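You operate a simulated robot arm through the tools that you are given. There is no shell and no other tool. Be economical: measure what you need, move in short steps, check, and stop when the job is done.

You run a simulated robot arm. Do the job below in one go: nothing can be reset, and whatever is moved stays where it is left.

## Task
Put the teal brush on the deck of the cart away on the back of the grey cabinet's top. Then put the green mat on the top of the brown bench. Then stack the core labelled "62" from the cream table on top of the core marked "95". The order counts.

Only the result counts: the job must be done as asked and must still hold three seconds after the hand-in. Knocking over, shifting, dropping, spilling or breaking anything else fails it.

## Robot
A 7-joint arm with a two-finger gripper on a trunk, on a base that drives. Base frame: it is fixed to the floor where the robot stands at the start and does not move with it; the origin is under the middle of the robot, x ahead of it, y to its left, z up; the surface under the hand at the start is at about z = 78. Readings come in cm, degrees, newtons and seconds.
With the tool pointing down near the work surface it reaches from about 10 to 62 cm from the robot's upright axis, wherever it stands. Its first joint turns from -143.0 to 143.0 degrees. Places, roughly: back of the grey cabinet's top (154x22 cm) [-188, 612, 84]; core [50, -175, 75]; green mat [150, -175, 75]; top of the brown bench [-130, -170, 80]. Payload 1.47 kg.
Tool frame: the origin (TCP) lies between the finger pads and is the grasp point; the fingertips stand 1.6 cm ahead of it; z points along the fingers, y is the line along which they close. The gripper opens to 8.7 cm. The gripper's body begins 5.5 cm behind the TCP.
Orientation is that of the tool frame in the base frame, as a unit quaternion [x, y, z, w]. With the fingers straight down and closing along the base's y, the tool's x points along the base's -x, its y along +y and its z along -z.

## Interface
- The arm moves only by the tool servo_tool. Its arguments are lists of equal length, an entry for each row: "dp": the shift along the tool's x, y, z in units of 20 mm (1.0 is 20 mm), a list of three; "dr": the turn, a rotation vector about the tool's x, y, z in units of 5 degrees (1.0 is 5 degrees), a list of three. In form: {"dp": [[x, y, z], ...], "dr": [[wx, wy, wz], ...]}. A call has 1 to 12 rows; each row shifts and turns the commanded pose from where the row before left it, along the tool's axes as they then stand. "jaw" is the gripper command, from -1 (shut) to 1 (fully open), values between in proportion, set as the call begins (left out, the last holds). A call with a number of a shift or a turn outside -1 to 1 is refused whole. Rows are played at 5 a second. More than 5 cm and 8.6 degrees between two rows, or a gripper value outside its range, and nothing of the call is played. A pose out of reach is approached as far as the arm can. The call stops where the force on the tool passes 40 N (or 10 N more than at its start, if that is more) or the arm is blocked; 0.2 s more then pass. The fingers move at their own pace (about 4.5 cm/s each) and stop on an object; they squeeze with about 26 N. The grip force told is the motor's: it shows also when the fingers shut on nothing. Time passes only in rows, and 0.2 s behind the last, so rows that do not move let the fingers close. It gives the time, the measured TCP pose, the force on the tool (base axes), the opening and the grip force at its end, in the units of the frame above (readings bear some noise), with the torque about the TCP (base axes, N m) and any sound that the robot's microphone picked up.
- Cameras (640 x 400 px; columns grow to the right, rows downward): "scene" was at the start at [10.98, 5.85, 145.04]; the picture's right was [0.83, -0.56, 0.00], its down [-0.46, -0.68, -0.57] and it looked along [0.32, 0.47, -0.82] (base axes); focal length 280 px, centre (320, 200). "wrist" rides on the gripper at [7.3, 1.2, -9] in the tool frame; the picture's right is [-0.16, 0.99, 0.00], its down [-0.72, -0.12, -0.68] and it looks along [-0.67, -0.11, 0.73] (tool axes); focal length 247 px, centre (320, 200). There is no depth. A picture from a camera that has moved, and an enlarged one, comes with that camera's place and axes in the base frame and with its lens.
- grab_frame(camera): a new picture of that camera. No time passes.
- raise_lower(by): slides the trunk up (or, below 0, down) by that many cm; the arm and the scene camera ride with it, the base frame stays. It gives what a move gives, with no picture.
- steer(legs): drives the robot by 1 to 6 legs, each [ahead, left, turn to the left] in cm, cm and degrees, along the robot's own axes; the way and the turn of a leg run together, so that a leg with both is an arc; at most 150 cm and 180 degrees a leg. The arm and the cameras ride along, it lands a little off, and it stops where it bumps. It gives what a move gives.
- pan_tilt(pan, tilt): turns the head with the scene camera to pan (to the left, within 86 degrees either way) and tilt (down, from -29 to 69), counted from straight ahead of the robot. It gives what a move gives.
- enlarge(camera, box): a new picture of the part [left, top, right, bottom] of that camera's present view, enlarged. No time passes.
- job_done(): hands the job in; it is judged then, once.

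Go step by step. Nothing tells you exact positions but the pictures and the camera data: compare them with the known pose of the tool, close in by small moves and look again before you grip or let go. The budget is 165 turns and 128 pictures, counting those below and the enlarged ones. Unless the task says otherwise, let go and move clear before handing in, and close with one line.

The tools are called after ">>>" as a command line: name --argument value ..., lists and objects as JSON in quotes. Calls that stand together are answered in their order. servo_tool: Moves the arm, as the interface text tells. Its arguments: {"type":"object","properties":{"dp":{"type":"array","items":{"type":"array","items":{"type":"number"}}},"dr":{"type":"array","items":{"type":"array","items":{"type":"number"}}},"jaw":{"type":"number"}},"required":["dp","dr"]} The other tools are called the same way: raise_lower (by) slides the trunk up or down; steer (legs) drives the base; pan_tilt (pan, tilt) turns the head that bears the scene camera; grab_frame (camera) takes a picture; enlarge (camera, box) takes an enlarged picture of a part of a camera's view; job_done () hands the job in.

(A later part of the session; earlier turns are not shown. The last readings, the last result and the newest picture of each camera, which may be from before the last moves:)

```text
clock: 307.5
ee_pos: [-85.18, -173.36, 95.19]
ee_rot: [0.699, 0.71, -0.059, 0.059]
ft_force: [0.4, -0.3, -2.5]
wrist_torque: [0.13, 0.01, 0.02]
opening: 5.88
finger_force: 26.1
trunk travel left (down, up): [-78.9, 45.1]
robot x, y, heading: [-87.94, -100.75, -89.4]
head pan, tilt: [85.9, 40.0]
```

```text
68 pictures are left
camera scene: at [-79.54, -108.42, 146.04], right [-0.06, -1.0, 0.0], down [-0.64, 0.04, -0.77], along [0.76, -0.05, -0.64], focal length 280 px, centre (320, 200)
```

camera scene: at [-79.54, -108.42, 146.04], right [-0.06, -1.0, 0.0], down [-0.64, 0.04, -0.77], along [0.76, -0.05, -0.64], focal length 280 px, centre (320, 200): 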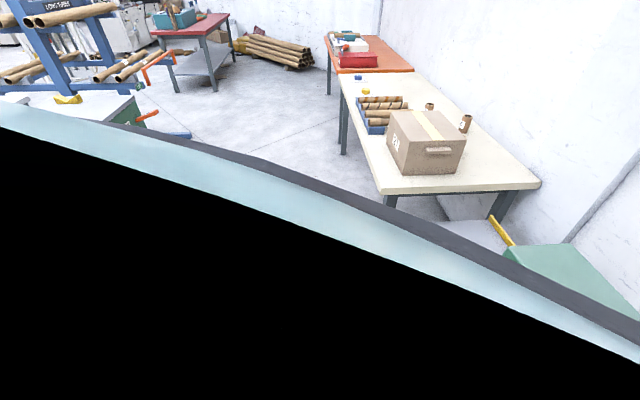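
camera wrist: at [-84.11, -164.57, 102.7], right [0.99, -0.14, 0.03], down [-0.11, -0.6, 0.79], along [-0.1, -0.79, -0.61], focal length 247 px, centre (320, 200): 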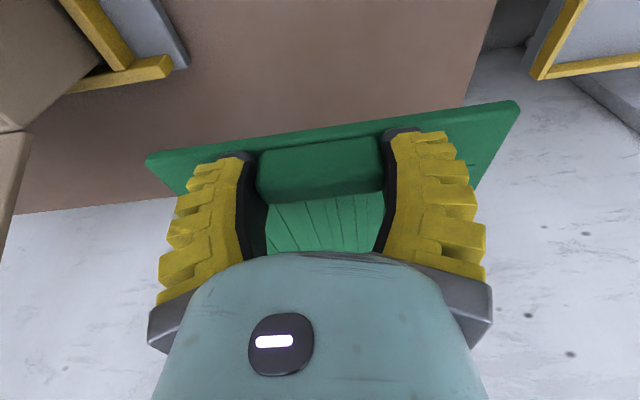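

Clear on all sides: bench back edge at y -189, frame at x -96.7, end at x -71. Lowering close to the surface.

>>> raise_lower --by -10.3

>>> grab_frame --camera "wrist"

```text
clock: 308.9
ee_pos: [-85.11, -173.41, 84.98]
ee_rot: [0.699, 0.71, -0.059, 0.059]
ft_force: [-0.1, 0.2, -1.4]
wrist_torque: [0.17, 0.0, 0.0]
opening: 5.92
finger_force: 26.1
trunk travel left (down, up): [-68.6, 55.4]
robot x, y, heading: [-87.8, -100.69, -89.5]
head pan, tilt: [85.9, 40.0]
```

```text
67 pictures are left
camera wrist: at [-84.11, -164.57, 92.4], right [0.99, -0.14, 0.03], down [-0.11, -0.6, 0.79], along [-0.1, -0.79, -0.61], focal length 247 px, centre (320, 200)
```

wrist: 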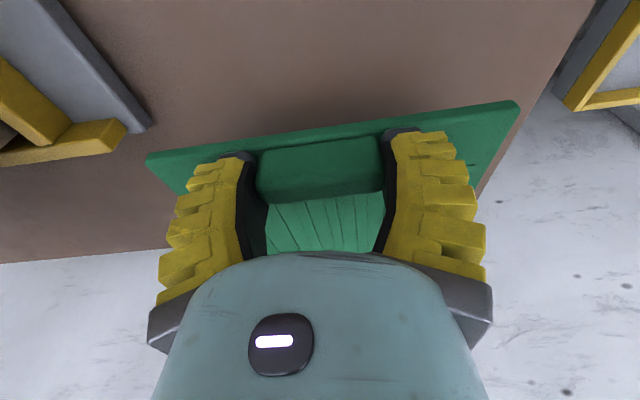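

About 2 cm to go. Lowering in small steps until the load comes off.

>>> raise_lower --by -1.3

>>> raise_lower --by -0.3

>>> raise_lower --by -0.2

>>> grab_frame --camera "wrist"

```text
clock: 309.5
ee_pos: [-85.26, -173.5, 83.58]
ee_rot: [0.699, 0.71, -0.06, 0.059]
ft_force: [0.0, -0.3, -2.7]
wrist_torque: [0.2, -0.03, -0.01]
opening: 5.92
finger_force: 25.3
trunk travel left (down, up): [-67.3, 56.7]
robot x, y, heading: [-87.95, -100.44, -89.5]
head pan, tilt: [85.9, 40.0]
```

```text
clock: 310.0
ee_pos: [-85.19, -173.39, 83.25]
ee_rot: [0.699, 0.71, -0.06, 0.059]
ft_force: [0.1, 0.5, -3.0]
wrist_torque: [0.16, -0.04, -0.02]
opening: 5.92
finger_force: 26.3
trunk travel left (down, up): [-67.0, 57.0]
robot x, y, heading: [-88.16, -100.83, -89.6]
head pan, tilt: [85.9, 40.0]
```

```text
clock: 310.5
ee_pos: [-85.24, -173.38, 82.92]
ee_rot: [0.699, 0.71, -0.059, 0.059]
ft_force: [0.4, -0.5, -2.1]
wrist_torque: [0.14, 0.01, 0.01]
opening: 5.92
finger_force: 26.1
trunk travel left (down, up): [-66.8, 57.2]
robot x, y, heading: [-87.84, -100.67, -89.8]
head pan, tilt: [85.9, 40.0]
```

```text
66 pictures are left
camera wrist: at [-84.11, -164.55, 90.58], right [0.99, -0.14, 0.03], down [-0.11, -0.6, 0.79], along [-0.1, -0.79, -0.61], focal length 247 px, centre (320, 200)
```

wrist: 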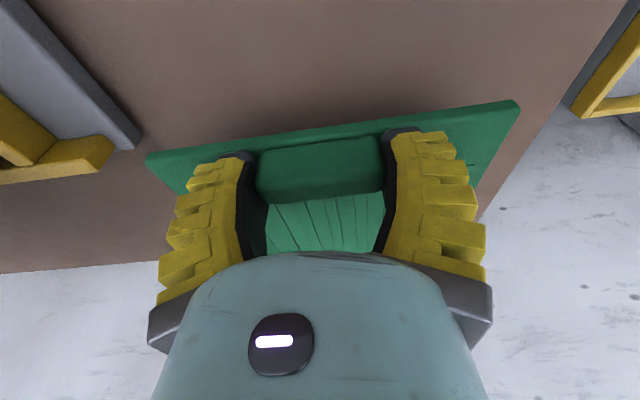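

Not yet in contact; there is still a shadow gap. More small steps.

>>> raise_lower --by -0.3

>>> raise_lower --by -0.3

>>> raise_lower --by -0.3

```text
clock: 311.0
ee_pos: [-85.15, -173.39, 82.66]
ee_rot: [0.699, 0.71, -0.06, 0.059]
ft_force: [-0.9, -1.2, -3.3]
wrist_torque: [0.17, 0.04, 0.01]
opening: 5.93
finger_force: 26.0
trunk travel left (down, up): [-66.5, 57.5]
robot x, y, heading: [-88.58, -100.94, -89.6]
head pan, tilt: [85.9, 40.0]
```

```text
clock: 311.5
ee_pos: [-85.16, -173.42, 82.49]
ee_rot: [0.699, 0.711, -0.06, 0.059]
ft_force: [0.1, -0.1, -1.7]
wrist_torque: [0.14, -0.03, 0.01]
opening: 5.91
finger_force: 26.3
trunk travel left (down, up): [-66.2, 57.8]
robot x, y, heading: [-87.95, -100.53, -89.6]
head pan, tilt: [85.9, 40.0]
```

```text
clock: 312.1
ee_pos: [-85.2, -173.33, 82.07]
ee_rot: [0.7, 0.709, -0.059, 0.059]
ft_force: [0.7, -0.2, -2.1]
wrist_torque: [0.15, 0.02, 0.02]
opening: 5.89
finger_force: 25.9
trunk travel left (down, up): [-65.9, 58.1]
robot x, y, heading: [-87.8, -101.05, -89.4]
head pan, tilt: [85.9, 40.0]
```

>>> raise_lower --by -0.4

>>> raise_lower --by -0.4

>>> grab_frame --camera "wrist"

```text
clock: 312.6
ee_pos: [-85.23, -173.42, 81.74]
ee_rot: [0.699, 0.71, -0.058, 0.059]
ft_force: [0.2, -0.4, -2.2]
wrist_torque: [0.13, 0.0, -0.01]
opening: 5.9
finger_force: 26.2
trunk travel left (down, up): [-65.5, 58.5]
robot x, y, heading: [-88.19, -101.09, -89.8]
head pan, tilt: [85.9, 40.0]
```

```text
clock: 313.1
ee_pos: [-85.13, -173.29, 81.4]
ee_rot: [0.699, 0.71, -0.059, 0.06]
ft_force: [0.5, -0.2, -2.9]
wrist_torque: [0.16, 0.0, 0.01]
opening: 5.91
finger_force: 25.8
trunk travel left (down, up): [-65.1, 58.9]
robot x, y, heading: [-87.99, -101.07, -89.4]
head pan, tilt: [85.9, 40.0]
```

```text
65 pictures are left
camera wrist: at [-84.11, -164.55, 88.88], right [0.99, -0.14, 0.03], down [-0.11, -0.6, 0.79], along [-0.1, -0.79, -0.61], focal length 247 px, centre (320, 200)
```

wrist: 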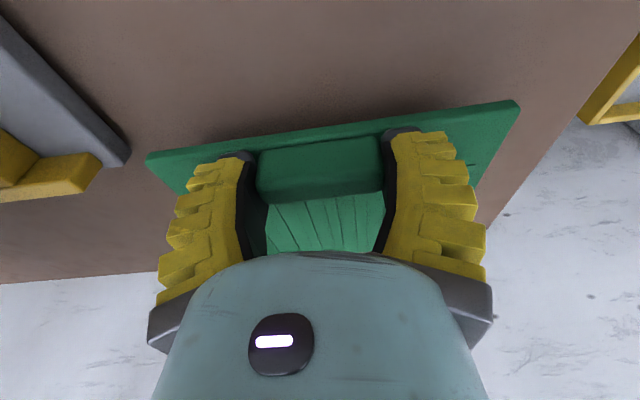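

Triangulating the bench's back edge puts its top nearer z 75 than 80, so I need about 3 cm more; the core also stays clear of the hand. Continuing down.

>>> raise_lower --by -2.0

>>> raise_lower --by -0.5

>>> raise_lower --by -0.4

>>> grab_frame --camera "wrist"

```text
clock: 313.8
ee_pos: [-85.24, -173.36, 79.4]
ee_rot: [0.699, 0.71, -0.06, 0.059]
ft_force: [0.4, 0.4, -2.5]
wrist_torque: [0.14, -0.05, 0.0]
opening: 5.89
finger_force: 26.0
trunk travel left (down, up): [-63.1, 60.9]
robot x, y, heading: [-88.49, -100.98, -89.4]
head pan, tilt: [85.9, 40.0]
```

```text
clock: 314.3
ee_pos: [-85.1, -173.29, 78.91]
ee_rot: [0.699, 0.71, -0.06, 0.061]
ft_force: [0.2, 2.1, 0.0]
wrist_torque: [-0.24, 0.29, -0.08]
opening: 5.95
finger_force: 26.1
trunk travel left (down, up): [-62.6, 61.4]
robot x, y, heading: [-88.02, -100.43, -89.5]
head pan, tilt: [85.9, 40.0]
```

```text
clock: 314.9
ee_pos: [-85.08, -173.44, 78.42]
ee_rot: [0.699, 0.71, -0.059, 0.06]
ft_force: [-0.1, 3.4, 2.9]
wrist_torque: [-0.45, 0.08, 0.01]
opening: 5.95
finger_force: 25.8
trunk travel left (down, up): [-62.2, 61.8]
robot x, y, heading: [-87.86, -100.68, -89.6]
head pan, tilt: [85.9, 40.0]
```

```text
64 pictures are left
camera wrist: at [-84.08, -164.54, 85.98], right [0.99, -0.14, 0.03], down [-0.11, -0.6, 0.79], along [-0.1, -0.79, -0.61], focal length 247 px, centre (320, 200)
```

wrist: 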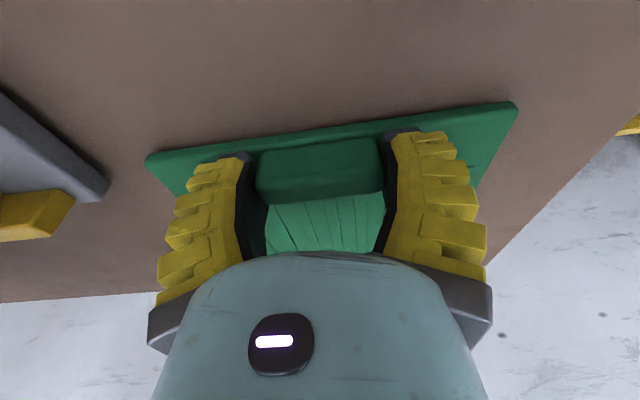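

The mat is touching the bench. Opening and rising straight up.

>>> servo_tool --dp '[[0, 0, 0], [0, 0, 0], [0, 0, 0], [0, 0, 0], [0, 0, 0]]' --dr '[[0, 0, 0], [0, 0, 0], [0, 0, 0], [0, 0, 0], [0, 0, 0]]' --jaw 1

>>> raise_lower --by 30

>>> grab_frame --camera "wrist"

```text
clock: 316.1
ee_pos: [-85.18, -173.35, 78.42]
ee_rot: [0.699, 0.71, -0.06, 0.06]
ft_force: [-0.8, 0.3, -1.3]
wrist_torque: [0.0, -0.02, 0.0]
opening: 8.68
finger_force: 0.0
trunk travel left (down, up): [-62.2, 61.8]
robot x, y, heading: [-88.2, -100.76, -89.4]
head pan, tilt: [85.9, 40.0]
```

```text
clock: 319.1
ee_pos: [-85.17, -173.41, 108.48]
ee_rot: [0.699, 0.71, -0.06, 0.058]
ft_force: [-0.9, -0.5, -0.6]
wrist_torque: [0.01, -0.01, 0.04]
opening: 8.7
finger_force: 0.0
trunk travel left (down, up): [-92.2, 31.8]
robot x, y, heading: [-87.98, -100.39, -89.1]
head pan, tilt: [85.9, 40.0]
```

```text
63 pictures are left
camera wrist: at [-84.11, -164.58, 116.0], right [0.99, -0.14, 0.03], down [-0.11, -0.6, 0.79], along [-0.1, -0.79, -0.61], focal length 247 px, centre (320, 200)
```

wrist: 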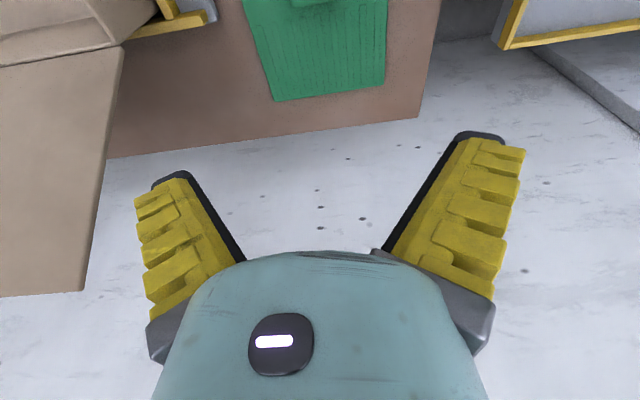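

The mat lies flat on the bench. Now to the cream table to find the cores "62" and "95".

>>> steer --legs '[[-50, 0, 0], [0, 140, 0]]'

>>> grab_frame --camera "wrist"

```text
clock: 328.7
ee_pos: [55.24, -122.16, 108.5]
ee_rot: [0.702, 0.707, -0.06, 0.06]
ft_force: [-0.4, -0.5, -1.3]
wrist_torque: [0.01, -0.02, -0.02]
opening: 8.68
finger_force: 0.1
trunk travel left (down, up): [-92.2, 31.8]
robot x, y, heading: [53.14, -49.61, -89.9]
head pan, tilt: [85.9, 40.0]
```

```text
62 pictures are left
camera wrist: at [56.49, -113.35, 116.01], right [0.99, -0.15, 0.03], down [-0.11, -0.6, 0.79], along [-0.1, -0.79, -0.61], focal length 247 px, centre (320, 200)
```

wrist: 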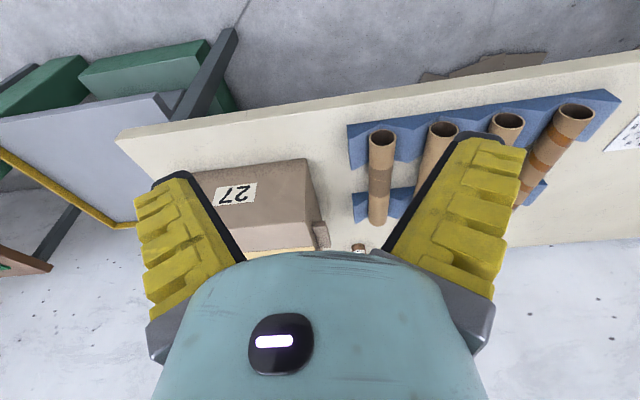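

The small cores stand at the back of the table, around (78, -181), (60, -195) and (40, -181). I'll move closer to read their labels.

>>> steer --legs '[[30, 8, 0]]'

>>> grab_frame --camera "wrist"

>>> enlarge --camera "wrist" --box '[200, 60, 440, 250]'

```text
clock: 330.8
ee_pos: [63.17, -151.84, 108.48]
ee_rot: [0.704, 0.706, -0.061, 0.059]
ft_force: [0.3, -0.7, -0.3]
wrist_torque: [-0.01, 0.02, -0.02]
opening: 8.73
finger_force: 0.1
trunk travel left (down, up): [-92.2, 31.8]
robot x, y, heading: [61.31, -79.41, -90.0]
head pan, tilt: [85.9, 40.0]
```

```text
61 pictures are left
camera wrist: at [64.45, -143.03, 116.01], right [0.99, -0.15, 0.03], down [-0.11, -0.6, 0.79], along [-0.11, -0.79, -0.61], focal length 247 px, centre (320, 200)
```

wrist: 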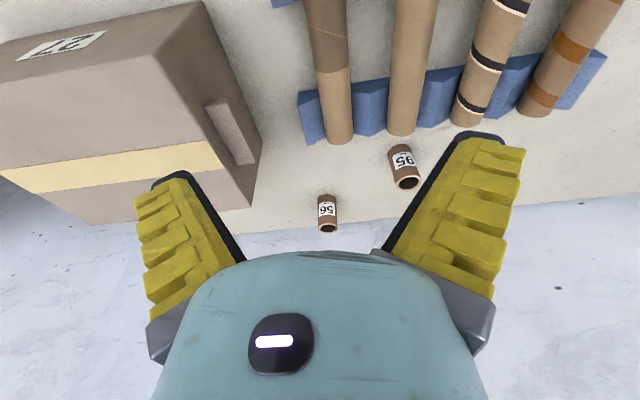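

```text
2.11 times, centred on (320, 155) of wrist
camera zoom: at [64.45, -143.03, 116.01], right [0.99, -0.15, 0.03], down [-0.11, -0.6, 0.79], along [-0.11, -0.79, -0.61], focal length 520 px, centre (320, 295)
```

zoom: 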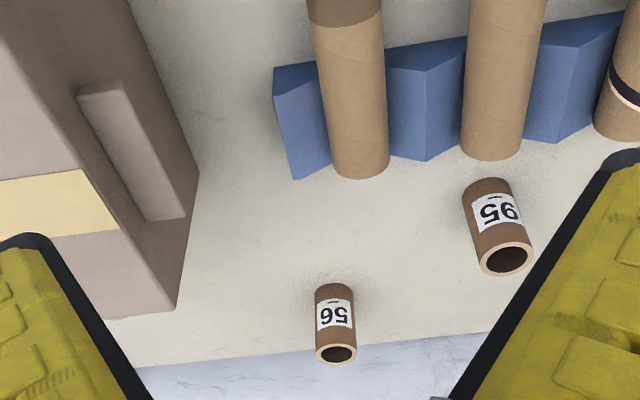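

The labels appear upside down in this view. Enlarging each.

>>> enlarge --camera "wrist" --box '[380, 135, 430, 195]'

>>> enlarge --camera "wrist" --box '[305, 185, 350, 240]'

```text
6.67 times, centred on (405, 165) of wrist
camera zoom: at [64.45, -143.03, 116.01], right [0.99, -0.15, 0.03], down [-0.11, -0.6, 0.79], along [-0.11, -0.79, -0.61], focal length 1646 px, centre (-247, 433)
```

zoom: 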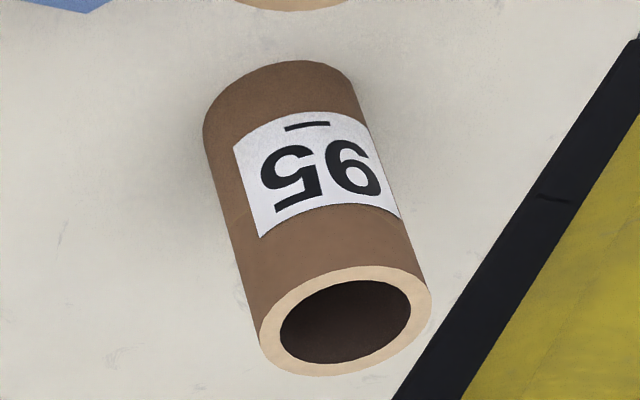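

```text
7.27 times, centred on (328, 212) of wrist
camera zoom: at [64.45, -143.03, 116.01], right [0.99, -0.15, 0.03], down [-0.11, -0.6, 0.79], along [-0.11, -0.79, -0.61], focal length 1796 px, centre (266, 109)
```

zoom: 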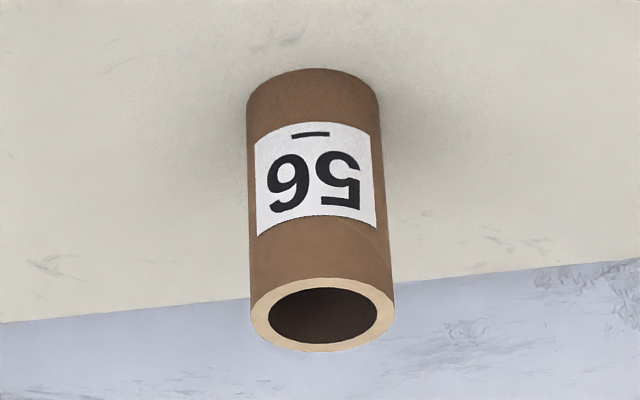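

Reading them upright, the right core is "95", at about (77, -182), and the nearer-left one is "56". The "62" must be the third one behind the box near (40, -181), so I'll rise and look over the box.

>>> raise_lower --by 25

>>> steer --legs '[[20, -25, 0]]'

>>> grab_frame --camera "wrist"

```text
clock: 333.3
ee_pos: [63.33, -151.8, 133.5]
ee_rot: [0.703, 0.706, -0.06, 0.059]
ft_force: [0.8, 0.1, 0.3]
wrist_torque: [-0.02, 0.02, -0.01]
opening: 8.7
finger_force: 0.1
trunk travel left (down, up): [-117.2, 6.8]
robot x, y, heading: [61.16, -79.28, -90.1]
head pan, tilt: [85.9, 40.0]
```

```text
clock: 335.5
ee_pos: [38.7, -172.15, 133.44]
ee_rot: [0.703, 0.706, -0.06, 0.059]
ft_force: [-0.3, 0.0, 0.3]
wrist_torque: [-0.01, 0.01, 0.04]
opening: 8.69
finger_force: 0.0
trunk travel left (down, up): [-117.2, 6.8]
robot x, y, heading: [36.6, -99.17, -90.2]
head pan, tilt: [85.9, 40.0]
```

```text
57 pictures are left
camera wrist: at [39.95, -163.24, 141.0], right [0.99, -0.15, 0.03], down [-0.11, -0.6, 0.79], along [-0.1, -0.79, -0.61], focal length 247 px, centre (320, 200)
```

wrist: 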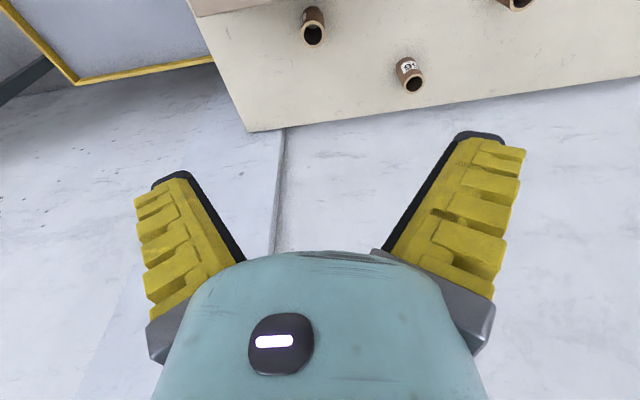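

The third core stands at about (37.3, -182), just behind the box, whose far edge is at y -174. Checking its label.

>>> enlarge --camera "wrist" --box '[285, 0, 345, 50]'

```text
8.00 times, centred on (315, 25) of wrist
camera zoom: at [39.95, -163.24, 141.0], right [0.99, -0.15, 0.03], down [-0.11, -0.6, 0.79], along [-0.1, -0.79, -0.61], focal length 1976 px, centre (360, 1600)
```

zoom: 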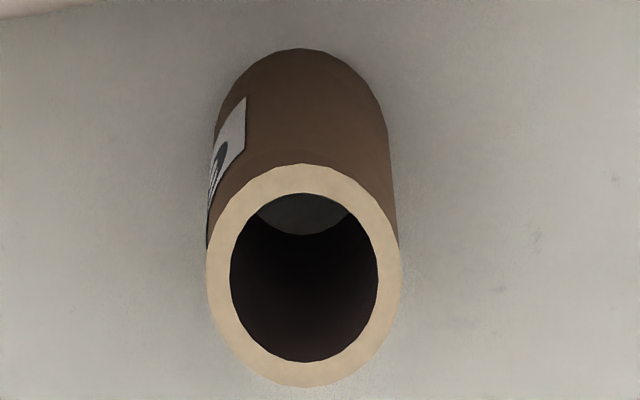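

The core "62" candidate is at (37.2, -182.4), top at z 84. Its label faces -x, so I still need to confirm it. To keep the wrist camera clear of the box I'll spin the hand 180° about its own axis up here, looking along the way.

>>> servo_tool --dp '[[0, 0, 0], [0, 0, 0], [0, 0, 0], [0, 0, 0], [0, 0, 0], [0, 0, 0], [0, 0, 0], [0, 0, 0], [0, 0, 0], [0, 0, 0], [0, 0, 0], [0, 0, 0]]' --dr '[[0, 0, -1], [0, 0, -1], [0, 0, -1], [0, 0, -1], [0, 0, -1], [0, 0, -1], [0, 0, -1], [0, 0, -1], [0, 0, -1], [0, 0, -1], [0, 0, -1], [0, 0, -1]]'

>>> servo_tool --dp '[[0, 0, 0], [0, 0, 0], [0, 0, 0], [0, 0, 0], [0, 0, 0], [0, 0, 0], [0, 0, 0], [0, 0, 0], [0, 0, 0]]' --dr '[[0, 0, -1], [0, 0, -1], [0, 0, -1], [0, 0, -1], [0, 0, -1], [0, 0, -1], [0, 0, -1], [0, 0, -1], [0, 0, -1]]'

>>> grab_frame --camera "wrist"

```text
clock: 338.1
ee_pos: [38.88, -172.03, 133.45]
ee_rot: [0.254, 0.963, -0.081, 0.022]
ft_force: [0.2, -0.5, -0.4]
wrist_torque: [0.03, -0.02, 0.0]
opening: 8.68
finger_force: 0.0
trunk travel left (down, up): [-117.2, 6.8]
robot x, y, heading: [36.58, -99.41, -89.7]
head pan, tilt: [85.9, 40.0]
```

```text
clock: 340.1
ee_pos: [38.8, -172.17, 133.53]
ee_rot: [-0.134, 0.987, -0.083, -0.012]
ft_force: [-0.8, -0.4, -0.5]
wrist_torque: [0.02, 0.0, 0.01]
opening: 8.71
finger_force: 0.1
trunk travel left (down, up): [-117.2, 6.8]
robot x, y, heading: [36.79, -99.46, -90.1]
head pan, tilt: [85.9, 40.0]
```

```text
55 pictures are left
camera wrist: at [31.5, -171.26, 142.36], right [-0.11, 0.98, -0.17], down [0.73, 0.19, 0.66], along [0.68, -0.05, -0.74], focal length 247 px, centre (320, 200)
```

wrist: 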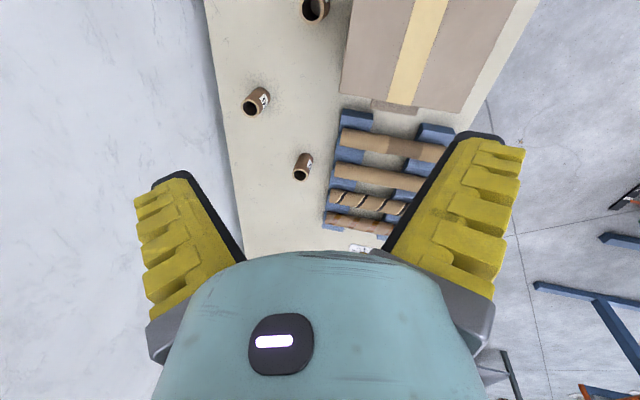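

The spin works without limits. Continuing to 180°.

>>> servo_tool --dp '[[0, 0, 0], [0, 0, 0], [0, 0, 0], [0, 0, 0], [0, 0, 0], [0, 0, 0], [0, 0, 0], [0, 0, 0], [0, 0, 0], [0, 0, 0], [0, 0, 0], [0, 0, 0]]' --dr '[[0, 0, -1], [0, 0, -1], [0, 0, -1], [0, 0, -1], [0, 0, -1], [0, 0, -1], [0, 0, -1], [0, 0, -1], [0, 0, -1], [0, 0, -1], [0, 0, -1], [0, 0, -1]]'

>>> servo_tool --dp '[[0, 0, 0], [0, 0, 0], [0, 0, 0]]' --dr '[[0, 0, -1], [0, 0, -1], [0, 0, -1]]'

>>> grab_frame --camera "wrist"

```text
clock: 342.7
ee_pos: [38.84, -172.12, 133.61]
ee_rot: [-0.609, 0.789, -0.066, -0.051]
ft_force: [-0.3, 0.3, 0.1]
wrist_torque: [0.04, 0.01, 0.0]
opening: 8.71
finger_force: 0.1
trunk travel left (down, up): [-117.2, 6.8]
robot x, y, heading: [36.43, -99.46, -89.8]
head pan, tilt: [85.9, 40.0]
```

```text
clock: 343.5
ee_pos: [38.75, -172.09, 133.5]
ee_rot: [0.707, -0.702, 0.059, 0.059]
ft_force: [0.5, 0.5, 0.0]
wrist_torque: [-0.01, 0.0, 0.01]
opening: 8.69
finger_force: 0.0
trunk travel left (down, up): [-117.2, 6.8]
robot x, y, heading: [36.69, -99.76, -90.2]
head pan, tilt: [85.9, 40.0]
```

```text
54 pictures are left
camera wrist: at [37.66, -177.63, 143.47], right [-0.99, 0.15, -0.02], down [0.11, 0.83, 0.55], along [0.1, 0.54, -0.84], focal length 247 px, centre (320, 200)
```

wrist: 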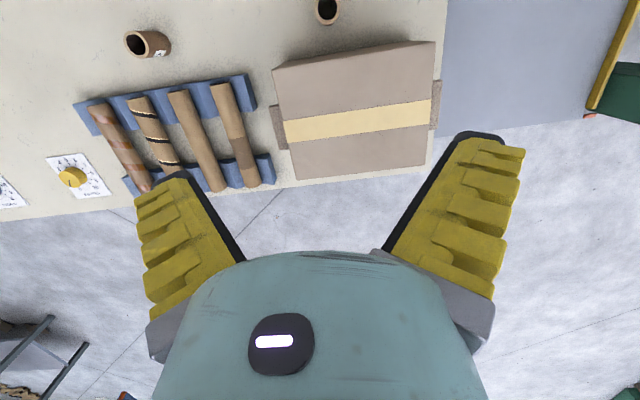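

Now the camera looks back from behind the cores. I'll shift the base right to see the label on the core's -x side.

>>> steer --legs '[[7, -20, 0]]'

>>> grab_frame --camera "wrist"

>>> enlarge --camera "wrist" --box '[190, 0, 310, 80]'

```text
clock: 345.1
ee_pos: [18.46, -178.95, 133.57]
ee_rot: [0.705, -0.704, 0.06, 0.061]
ft_force: [0.0, -0.3, 0.6]
wrist_torque: [0.02, 0.02, 0.01]
opening: 8.67
finger_force: 0.0
trunk travel left (down, up): [-117.2, 6.8]
robot x, y, heading: [16.97, -106.67, -90.6]
head pan, tilt: [85.9, 40.0]
```

```text
53 pictures are left
camera wrist: at [17.34, -184.5, 143.47], right [-0.99, 0.15, -0.03], down [0.12, 0.83, 0.55], along [0.11, 0.54, -0.84], focal length 247 px, centre (320, 200)
```

wrist: 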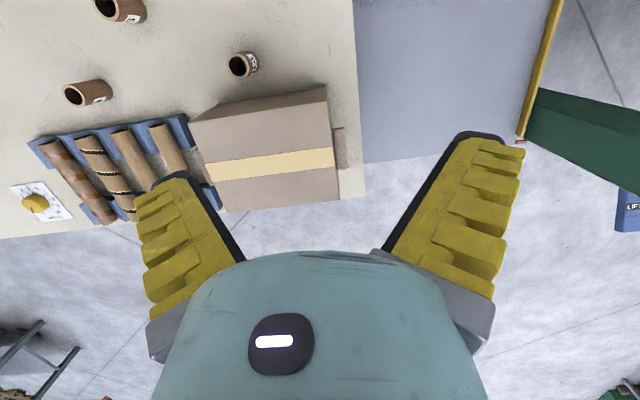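

```text
5.00 times, centred on (250, 40) of wrist
camera zoom: at [17.34, -184.5, 143.47], right [-0.99, 0.15, -0.03], down [0.12, 0.83, 0.55], along [0.11, 0.54, -0.84], focal length 1235 px, centre (670, 1000)
```

zoom: 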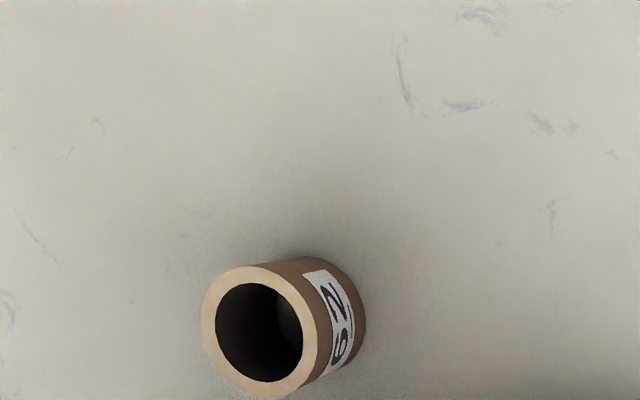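

The label reads "62", centred at (37.1, -182.4). I'll bring the hand over it with the base, then lower.

>>> steer --legs '[[3.4, 18.6, 0]]'

>>> raise_lower --by -32

>>> grab_frame --camera "wrist"

```text
clock: 346.7
ee_pos: [36.95, -182.53, 133.51]
ee_rot: [-0.704, 0.705, -0.059, -0.06]
ft_force: [-0.9, -0.3, 0.2]
wrist_torque: [-0.02, 0.0, -0.01]
opening: 8.71
finger_force: 0.1
trunk travel left (down, up): [-117.2, 6.8]
robot x, y, heading: [35.19, -109.71, -90.4]
head pan, tilt: [85.9, 40.0]
```

```text
clock: 349.8
ee_pos: [36.88, -182.45, 101.5]
ee_rot: [-0.705, 0.705, -0.059, -0.059]
ft_force: [-0.9, 0.9, 1.1]
wrist_torque: [0.05, 0.0, -0.02]
opening: 8.71
finger_force: 0.1
trunk travel left (down, up): [-85.2, 38.8]
robot x, y, heading: [35.44, -109.65, -90.3]
head pan, tilt: [85.9, 40.0]
```

```text
51 pictures are left
camera wrist: at [35.81, -188.03, 111.48], right [-0.99, 0.16, -0.02], down [0.12, 0.83, 0.55], along [0.11, 0.54, -0.84], focal length 247 px, centre (320, 200)
```

wrist: 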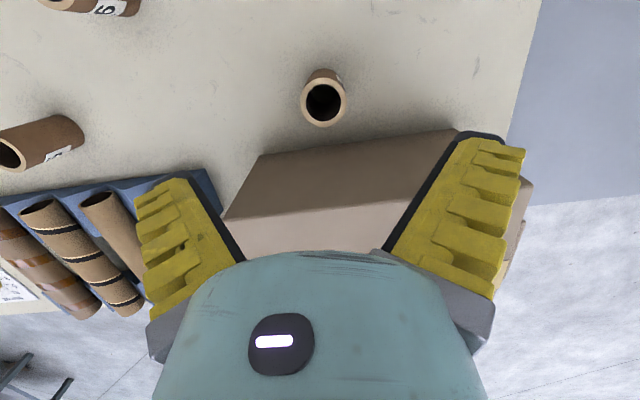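

Aligned: the core's top centre coincides with the TCP, and the box face is at y -174.5. Lowering further.

>>> raise_lower --by -13

>>> grab_frame --camera "wrist"

```text
clock: 351.4
ee_pos: [36.96, -182.46, 88.53]
ee_rot: [-0.704, 0.705, -0.059, -0.06]
ft_force: [0.8, -0.5, -0.1]
wrist_torque: [0.02, -0.02, 0.0]
opening: 8.69
finger_force: 0.1
trunk travel left (down, up): [-72.2, 51.8]
robot x, y, heading: [35.14, -109.93, -90.3]
head pan, tilt: [85.9, 40.0]
```

```text
50 pictures are left
camera wrist: at [35.8, -188.04, 98.5], right [-0.99, 0.16, -0.02], down [0.12, 0.83, 0.55], along [0.11, 0.54, -0.84], focal length 247 px, centre (320, 200)
```

wrist: 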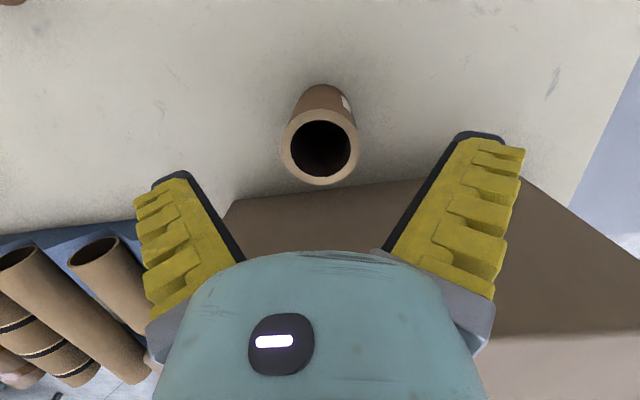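

Still aligned. Down the last 6 cm in two steps, then close.

>>> raise_lower --by -3.5

>>> raise_lower --by -2.7

>>> grab_frame --camera "wrist"

```text
clock: 352.2
ee_pos: [37.0, -182.49, 84.94]
ee_rot: [-0.704, 0.705, -0.059, -0.06]
ft_force: [-0.2, 0.2, 0.1]
wrist_torque: [0.01, -0.02, -0.02]
opening: 8.72
finger_force: 0.0
trunk travel left (down, up): [-68.7, 55.3]
robot x, y, heading: [35.4, -109.52, -90.4]
head pan, tilt: [85.9, 40.0]
```

```text
clock: 352.9
ee_pos: [36.93, -182.57, 82.37]
ee_rot: [-0.704, 0.705, -0.06, -0.06]
ft_force: [-0.7, 0.0, 0.0]
wrist_torque: [0.0, 0.03, 0.02]
opening: 8.72
finger_force: 0.1
trunk travel left (down, up): [-66.0, 58.0]
robot x, y, heading: [35.24, -109.71, -90.4]
head pan, tilt: [85.9, 40.0]
```

```text
49 pictures are left
camera wrist: at [35.81, -188.05, 92.3], right [-0.99, 0.16, -0.02], down [0.12, 0.83, 0.55], along [0.11, 0.54, -0.84], focal length 247 px, centre (320, 200)
```

wrist: 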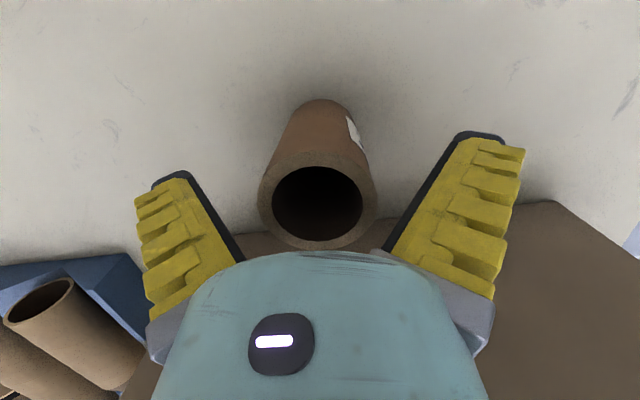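

The core is between the fingers. Closing.

>>> servo_tool --dp '[[0, 0, 0], [0, 0, 0], [0, 0, 0], [0, 0, 0], [0, 0, 0]]' --dr '[[0, 0, 0], [0, 0, 0], [0, 0, 0], [0, 0, 0], [0, 0, 0]]' --jaw -1

>>> raise_lower --by 3

>>> grab_frame --camera "wrist"

```text
clock: 354.1
ee_pos: [36.87, -182.48, 82.25]
ee_rot: [0.705, -0.705, 0.058, 0.06]
ft_force: [-0.5, 0.8, -0.6]
wrist_torque: [0.01, 0.0, -0.01]
opening: 4.61
finger_force: 26.0
trunk travel left (down, up): [-66.0, 58.0]
robot x, y, heading: [35.19, -109.87, -90.2]
head pan, tilt: [85.9, 40.0]
```

```text
clock: 354.9
ee_pos: [36.96, -182.4, 85.23]
ee_rot: [-0.704, 0.705, -0.058, -0.06]
ft_force: [-0.2, 0.1, -0.7]
wrist_torque: [-0.02, -0.02, 0.04]
opening: 4.6
finger_force: 26.1
trunk travel left (down, up): [-69.0, 55.0]
robot x, y, heading: [35.07, -110.05, -90.3]
head pan, tilt: [85.9, 40.0]
```

```text
48 pictures are left
camera wrist: at [35.81, -187.97, 95.23], right [-0.99, 0.16, -0.02], down [0.12, 0.83, 0.55], along [0.11, 0.54, -0.83], focal length 247 px, centre (320, 200)
```

wrist: 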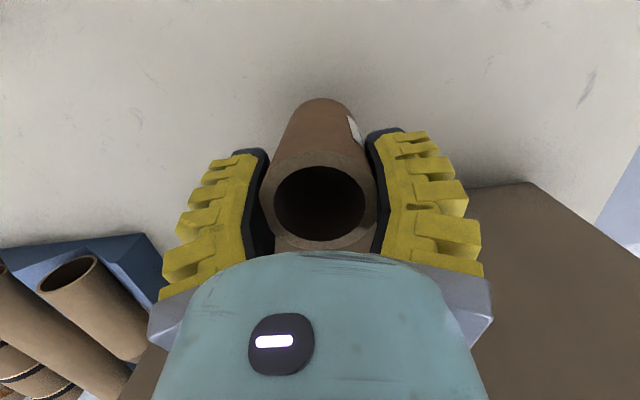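

The "62" is held upright with its axis on the TCP. I'll raise it clear and drive left to the "95".

>>> raise_lower --by 25

>>> steer --legs '[[0, 39.5, 0]]'

>>> grab_frame --camera "wrist"

```text
clock: 357.5
ee_pos: [36.97, -182.47, 110.28]
ee_rot: [0.705, -0.704, 0.059, 0.061]
ft_force: [0.0, 0.4, -0.3]
wrist_torque: [0.0, 0.0, 0.02]
opening: 4.58
finger_force: 25.8
trunk travel left (down, up): [-94.0, 30.0]
robot x, y, heading: [34.99, -109.85, -90.0]
head pan, tilt: [85.9, 40.0]
```

```text
clock: 359.9
ee_pos: [76.59, -182.51, 110.38]
ee_rot: [0.706, -0.703, 0.059, 0.059]
ft_force: [-0.9, -0.2, -1.1]
wrist_torque: [0.02, -0.02, 0.0]
opening: 4.6
finger_force: 25.7
trunk travel left (down, up): [-94.0, 30.0]
robot x, y, heading: [74.59, -109.81, -90.2]
head pan, tilt: [85.9, 40.0]
```

```text
47 pictures are left
camera wrist: at [75.39, -188.15, 120.26], right [-0.99, 0.15, -0.02], down [0.11, 0.83, 0.55], along [0.1, 0.54, -0.84], focal length 247 px, centre (320, 200)
```

wrist: 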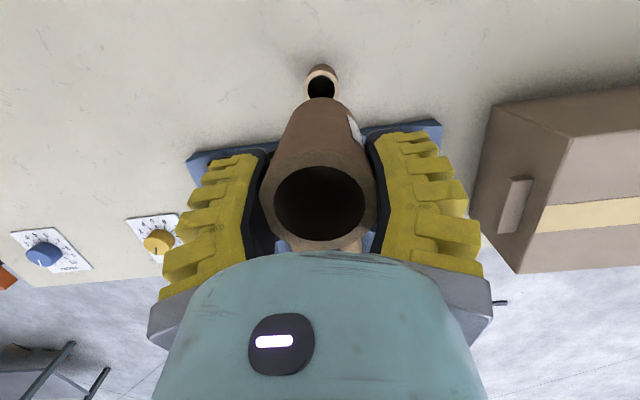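

The "95" shows just beyond the held core. I'll enlarge to compare its centre with the predicted point under the TCP, pixel (322.8, 89.1).

>>> enlarge --camera "wrist" --box '[290, 55, 354, 105]'

```text
8.00 times, centred on (322, 80) of wrist
camera zoom: at [75.39, -188.15, 120.26], right [-0.99, 0.15, -0.02], down [0.11, 0.83, 0.55], along [0.1, 0.54, -0.84], focal length 1976 px, centre (304, 1160)
```

zoom: 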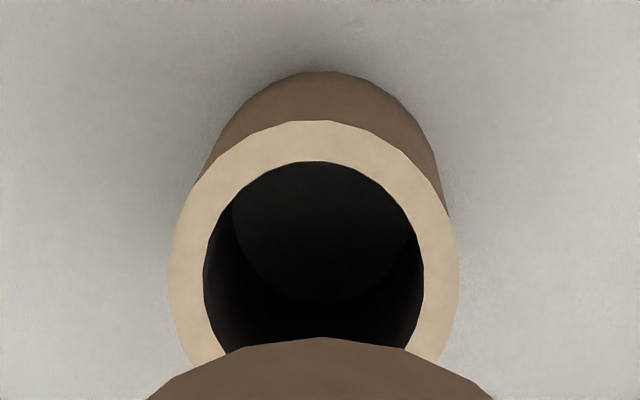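

The "95" is centred within 0.2 cm of the TCP. Lowering toward it.

>>> raise_lower --by -15

>>> grab_frame --camera "wrist"

>>> enlarge --camera "wrist" --box '[250, 70, 390, 180]'

```text
clock: 361.7
ee_pos: [76.37, -182.55, 95.43]
ee_rot: [0.706, -0.704, 0.059, 0.06]
ft_force: [-0.5, -0.2, -0.5]
wrist_torque: [0.01, 0.02, -0.04]
opening: 4.57
finger_force: 25.8
trunk travel left (down, up): [-79.0, 45.0]
robot x, y, heading: [74.57, -109.78, -90.0]
head pan, tilt: [85.9, 40.0]
```

```text
45 pictures are left
camera wrist: at [75.39, -188.17, 105.28], right [-0.99, 0.15, -0.02], down [0.11, 0.83, 0.55], along [0.1, 0.54, -0.84], focal length 247 px, centre (320, 200)
```

wrist: 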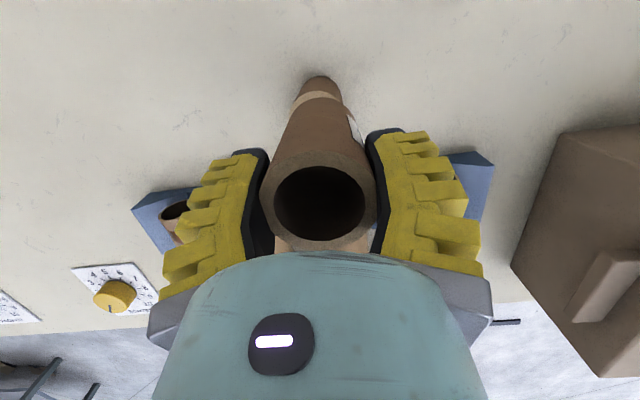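

```text
3.64 times, centred on (320, 125) of wrist
camera zoom: at [75.39, -188.17, 105.28], right [-0.99, 0.15, -0.02], down [0.11, 0.83, 0.55], along [0.1, 0.54, -0.84], focal length 898 px, centre (320, 473)
```

zoom: 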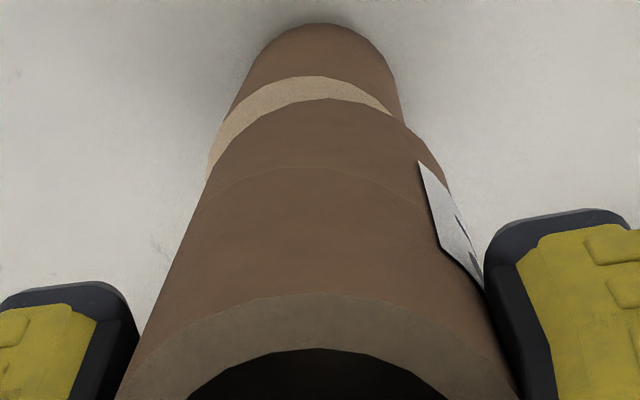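

The "95" sits about 0.2 cm toward +x of the held core. I'll trim that, then lower gently to contact.

>>> servo_tool --dp '[[-0.06, -0.11, 0]]' --dr '[[0, 0, 0]]'

>>> raise_lower --by -2.6

>>> enlarge --camera "wrist" --box '[250, 70, 390, 180]'

```text
clock: 362.1
ee_pos: [76.76, -182.47, 95.26]
ee_rot: [0.705, -0.704, 0.06, 0.06]
ft_force: [-0.6, 0.1, 0.3]
wrist_torque: [0.0, 0.01, 0.01]
opening: 4.6
finger_force: 26.0
trunk travel left (down, up): [-79.0, 45.0]
robot x, y, heading: [74.45, -110.46, -90.3]
head pan, tilt: [85.9, 40.0]
```

```text
clock: 362.8
ee_pos: [76.72, -182.58, 92.67]
ee_rot: [0.706, -0.703, 0.059, 0.061]
ft_force: [0.3, -0.9, -1.1]
wrist_torque: [-0.02, 0.02, -0.01]
opening: 4.6
finger_force: 26.4
trunk travel left (down, up): [-76.4, 47.6]
robot x, y, heading: [74.4, -109.83, -90.0]
head pan, tilt: [85.9, 40.0]
```

```text
3.64 times, centred on (320, 125) of wrist
camera zoom: at [75.6, -188.09, 102.63], right [-0.99, 0.15, -0.02], down [0.11, 0.83, 0.55], along [0.1, 0.54, -0.84], focal length 898 px, centre (320, 473)
```

zoom: 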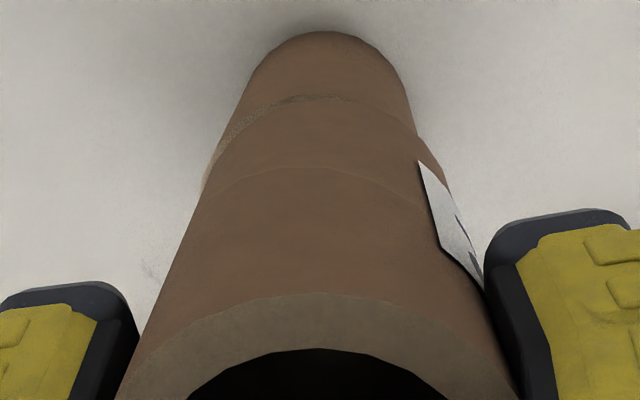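

Nearly touching, with the held core perhaps 0.1–0.15 cm toward -x and -y. One small trim, then down in fine steps.

>>> servo_tool --dp '[[-0.08, -0.07, 0]]' --dr '[[0, 0, 0]]'

>>> raise_lower --by -0.4

>>> raise_lower --by -0.3

>>> enlarge --camera "wrist" --box '[250, 70, 390, 180]'

```text
clock: 363.2
ee_pos: [76.88, -182.35, 92.72]
ee_rot: [0.706, -0.703, 0.058, 0.06]
ft_force: [-1.1, 0.6, 0.2]
wrist_torque: [-0.02, 0.02, -0.02]
opening: 4.55
finger_force: 25.9
trunk travel left (down, up): [-76.4, 47.6]
robot x, y, heading: [74.45, -109.93, -89.8]
head pan, tilt: [85.9, 40.0]
```

```text
clock: 363.7
ee_pos: [76.79, -182.36, 92.17]
ee_rot: [0.706, -0.703, 0.06, 0.061]
ft_force: [-0.1, 0.4, -0.1]
wrist_torque: [-0.01, 0.03, 0.0]
opening: 4.56
finger_force: 25.4
trunk travel left (down, up): [-76.0, 48.0]
robot x, y, heading: [74.87, -110.05, -90.1]
head pan, tilt: [85.9, 40.0]
```

```text
clock: 364.3
ee_pos: [76.87, -182.37, 91.89]
ee_rot: [0.706, -0.704, 0.058, 0.059]
ft_force: [-0.5, 0.1, -0.3]
wrist_torque: [0.02, 0.02, -0.02]
opening: 4.58
finger_force: 26.0
trunk travel left (down, up): [-75.7, 48.3]
robot x, y, heading: [74.69, -110.06, -90.2]
head pan, tilt: [85.9, 40.0]
```

```text
3.64 times, centred on (320, 125) of wrist
camera zoom: at [75.72, -187.89, 101.9], right [-0.99, 0.15, -0.02], down [0.11, 0.83, 0.55], along [0.1, 0.54, -0.84], focal length 898 px, centre (320, 473)
```

zoom: 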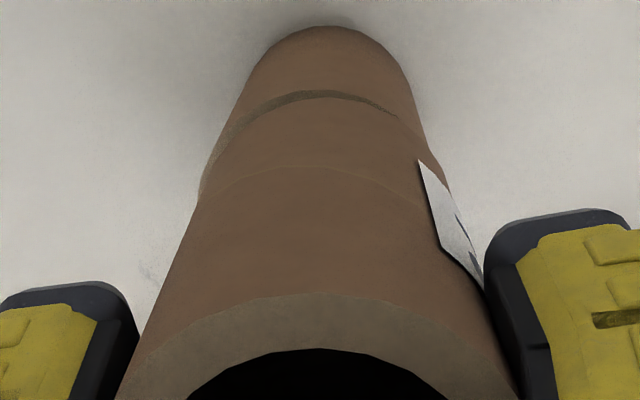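

Now concentric. Continuing down to contact.

>>> raise_lower --by -0.2

>>> raise_lower --by -0.2

>>> raise_lower --by -0.2

```text
clock: 364.8
ee_pos: [76.8, -182.36, 91.75]
ee_rot: [0.706, -0.703, 0.058, 0.059]
ft_force: [0.7, -0.4, 0.4]
wrist_torque: [0.0, -0.02, -0.01]
opening: 4.59
finger_force: 25.9
trunk travel left (down, up): [-75.5, 48.5]
robot x, y, heading: [74.86, -109.99, -90.3]
head pan, tilt: [85.9, 40.0]
```

```text
clock: 365.3
ee_pos: [76.79, -182.24, 91.56]
ee_rot: [0.706, -0.703, 0.058, 0.06]
ft_force: [-0.2, 0.2, -0.6]
wrist_torque: [-0.01, -0.05, 0.02]
opening: 4.58
finger_force: 26.3
trunk travel left (down, up): [-75.3, 48.7]
robot x, y, heading: [74.72, -109.88, -90.1]
head pan, tilt: [85.9, 40.0]
```

```text
clock: 365.8
ee_pos: [76.86, -182.31, 91.39]
ee_rot: [0.706, -0.703, 0.058, 0.06]
ft_force: [0.0, 0.8, -0.6]
wrist_torque: [-0.03, 0.01, -0.03]
opening: 4.58
finger_force: 26.0
trunk travel left (down, up): [-75.1, 48.9]
robot x, y, heading: [74.73, -110.23, -90.1]
head pan, tilt: [85.9, 40.0]
```

>>> raise_lower --by -0.2

>>> raise_lower --by -0.2

>>> enlarge --camera "wrist" --box '[250, 70, 390, 180]'

```text
clock: 366.3
ee_pos: [76.77, -182.44, 91.26]
ee_rot: [0.706, -0.703, 0.059, 0.06]
ft_force: [0.0, 4.0, 12.8]
wrist_torque: [0.55, -0.06, 0.05]
opening: 4.66
finger_force: 25.7
trunk travel left (down, up): [-74.9, 49.1]
robot x, y, heading: [74.6, -109.95, -90.0]
head pan, tilt: [85.9, 40.0]
```

```text
clock: 366.9
ee_pos: [76.83, -182.58, 91.14]
ee_rot: [0.706, -0.703, 0.06, 0.062]
ft_force: [0.5, 3.5, 18.6]
wrist_torque: [0.23, 0.07, 0.03]
opening: 4.73
finger_force: 25.7
trunk travel left (down, up): [-74.7, 49.3]
robot x, y, heading: [74.76, -109.96, -89.9]
head pan, tilt: [85.9, 40.0]
```

```text
3.64 times, centred on (320, 125) of wrist
camera zoom: at [75.73, -188.12, 101.15], right [-0.99, 0.15, -0.03], down [0.11, 0.83, 0.55], along [0.1, 0.54, -0.84], focal length 898 px, centre (320, 473)
```

zoom: 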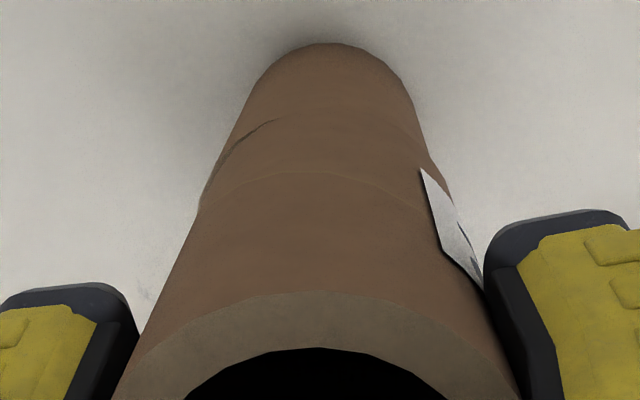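

Firm contact, a bit over-pressed. I'll relieve 0.3 cm and check before opening.

>>> raise_lower --by 0.3

>>> enlarge --camera "wrist" --box '[250, 70, 390, 180]'

```text
clock: 367.4
ee_pos: [76.76, -182.32, 91.16]
ee_rot: [0.706, -0.704, 0.058, 0.06]
ft_force: [0.5, -0.5, 2.9]
wrist_torque: [-0.13, 0.0, -0.02]
opening: 4.64
finger_force: 25.7
trunk travel left (down, up): [-75.0, 49.0]
robot x, y, heading: [74.57, -109.87, -90.2]
head pan, tilt: [85.9, 40.0]
```

```text
3.64 times, centred on (320, 125) of wrist
camera zoom: at [75.71, -187.9, 101.17], right [-0.99, 0.15, -0.02], down [0.11, 0.83, 0.55], along [0.1, 0.54, -0.83], focal length 898 px, centre (320, 473)
```

zoom: 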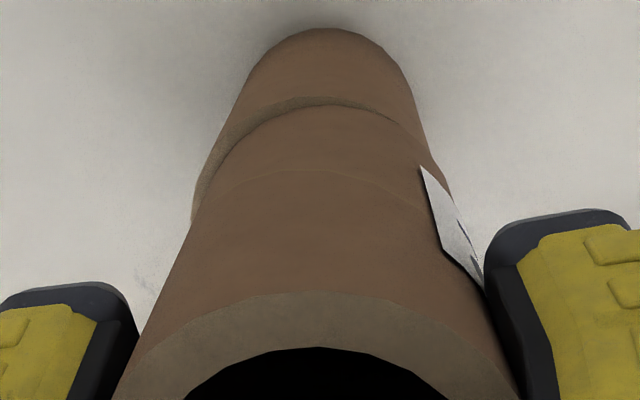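

Resting lightly, offset only about 0.2 cm. Opening, then rising.

>>> servo_tool --dp '[[0, 0, 0], [0, 0, 0], [0, 0, 0], [0, 0, 0], [0, 0, 0]]' --dr '[[0, 0, 0], [0, 0, 0], [0, 0, 0], [0, 0, 0], [0, 0, 0]]' --jaw 1

>>> grab_frame --camera "wrist"

>>> raise_lower --by 25

>>> grab_frame --camera "wrist"

```text
clock: 368.6
ee_pos: [76.74, -182.31, 91.14]
ee_rot: [0.705, -0.704, 0.058, 0.06]
ft_force: [-1.0, -1.0, -0.2]
wrist_torque: [0.01, -0.01, 0.0]
opening: 8.71
finger_force: 0.1
trunk travel left (down, up): [-75.0, 49.0]
robot x, y, heading: [74.59, -109.71, -90.2]
head pan, tilt: [85.9, 40.0]
```

```text
39 pictures are left
camera wrist: at [75.72, -187.88, 101.2], right [-0.99, 0.15, -0.02], down [0.11, 0.83, 0.55], along [0.1, 0.54, -0.84], focal length 247 px, centre (320, 200)
```

wrist: 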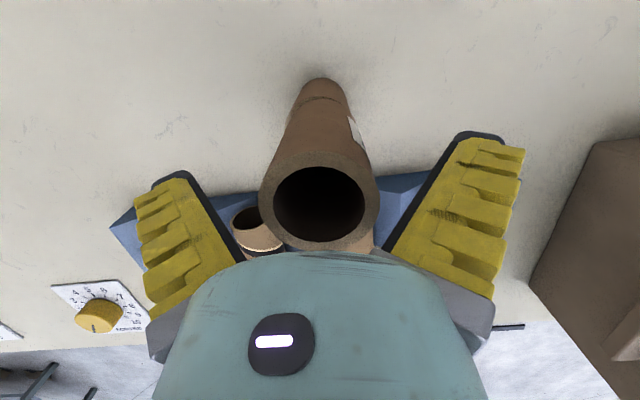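

```text
clock: 371.2
ee_pos: [76.83, -182.35, 116.15]
ee_rot: [0.706, -0.703, 0.059, 0.06]
ft_force: [-0.9, -0.2, -1.4]
wrist_torque: [-0.03, 0.0, 0.01]
opening: 8.73
finger_force: 0.0
trunk travel left (down, up): [-100.0, 24.0]
robot x, y, heading: [74.5, -109.9, -90.1]
head pan, tilt: [85.9, 40.0]
```

```text
38 pictures are left
camera wrist: at [75.72, -187.88, 126.19], right [-0.99, 0.15, -0.02], down [0.11, 0.83, 0.55], along [0.1, 0.54, -0.84], focal length 247 px, centre (320, 200)
```

wrist: 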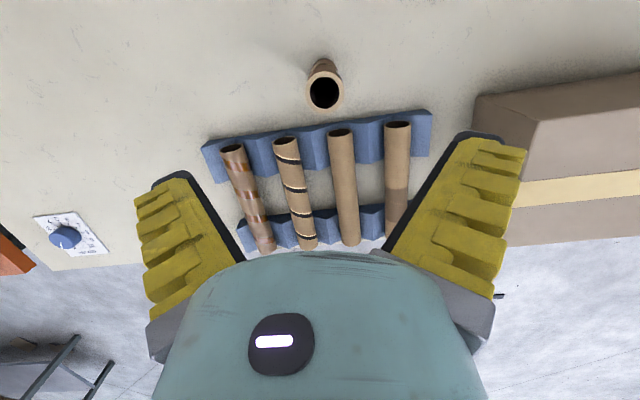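

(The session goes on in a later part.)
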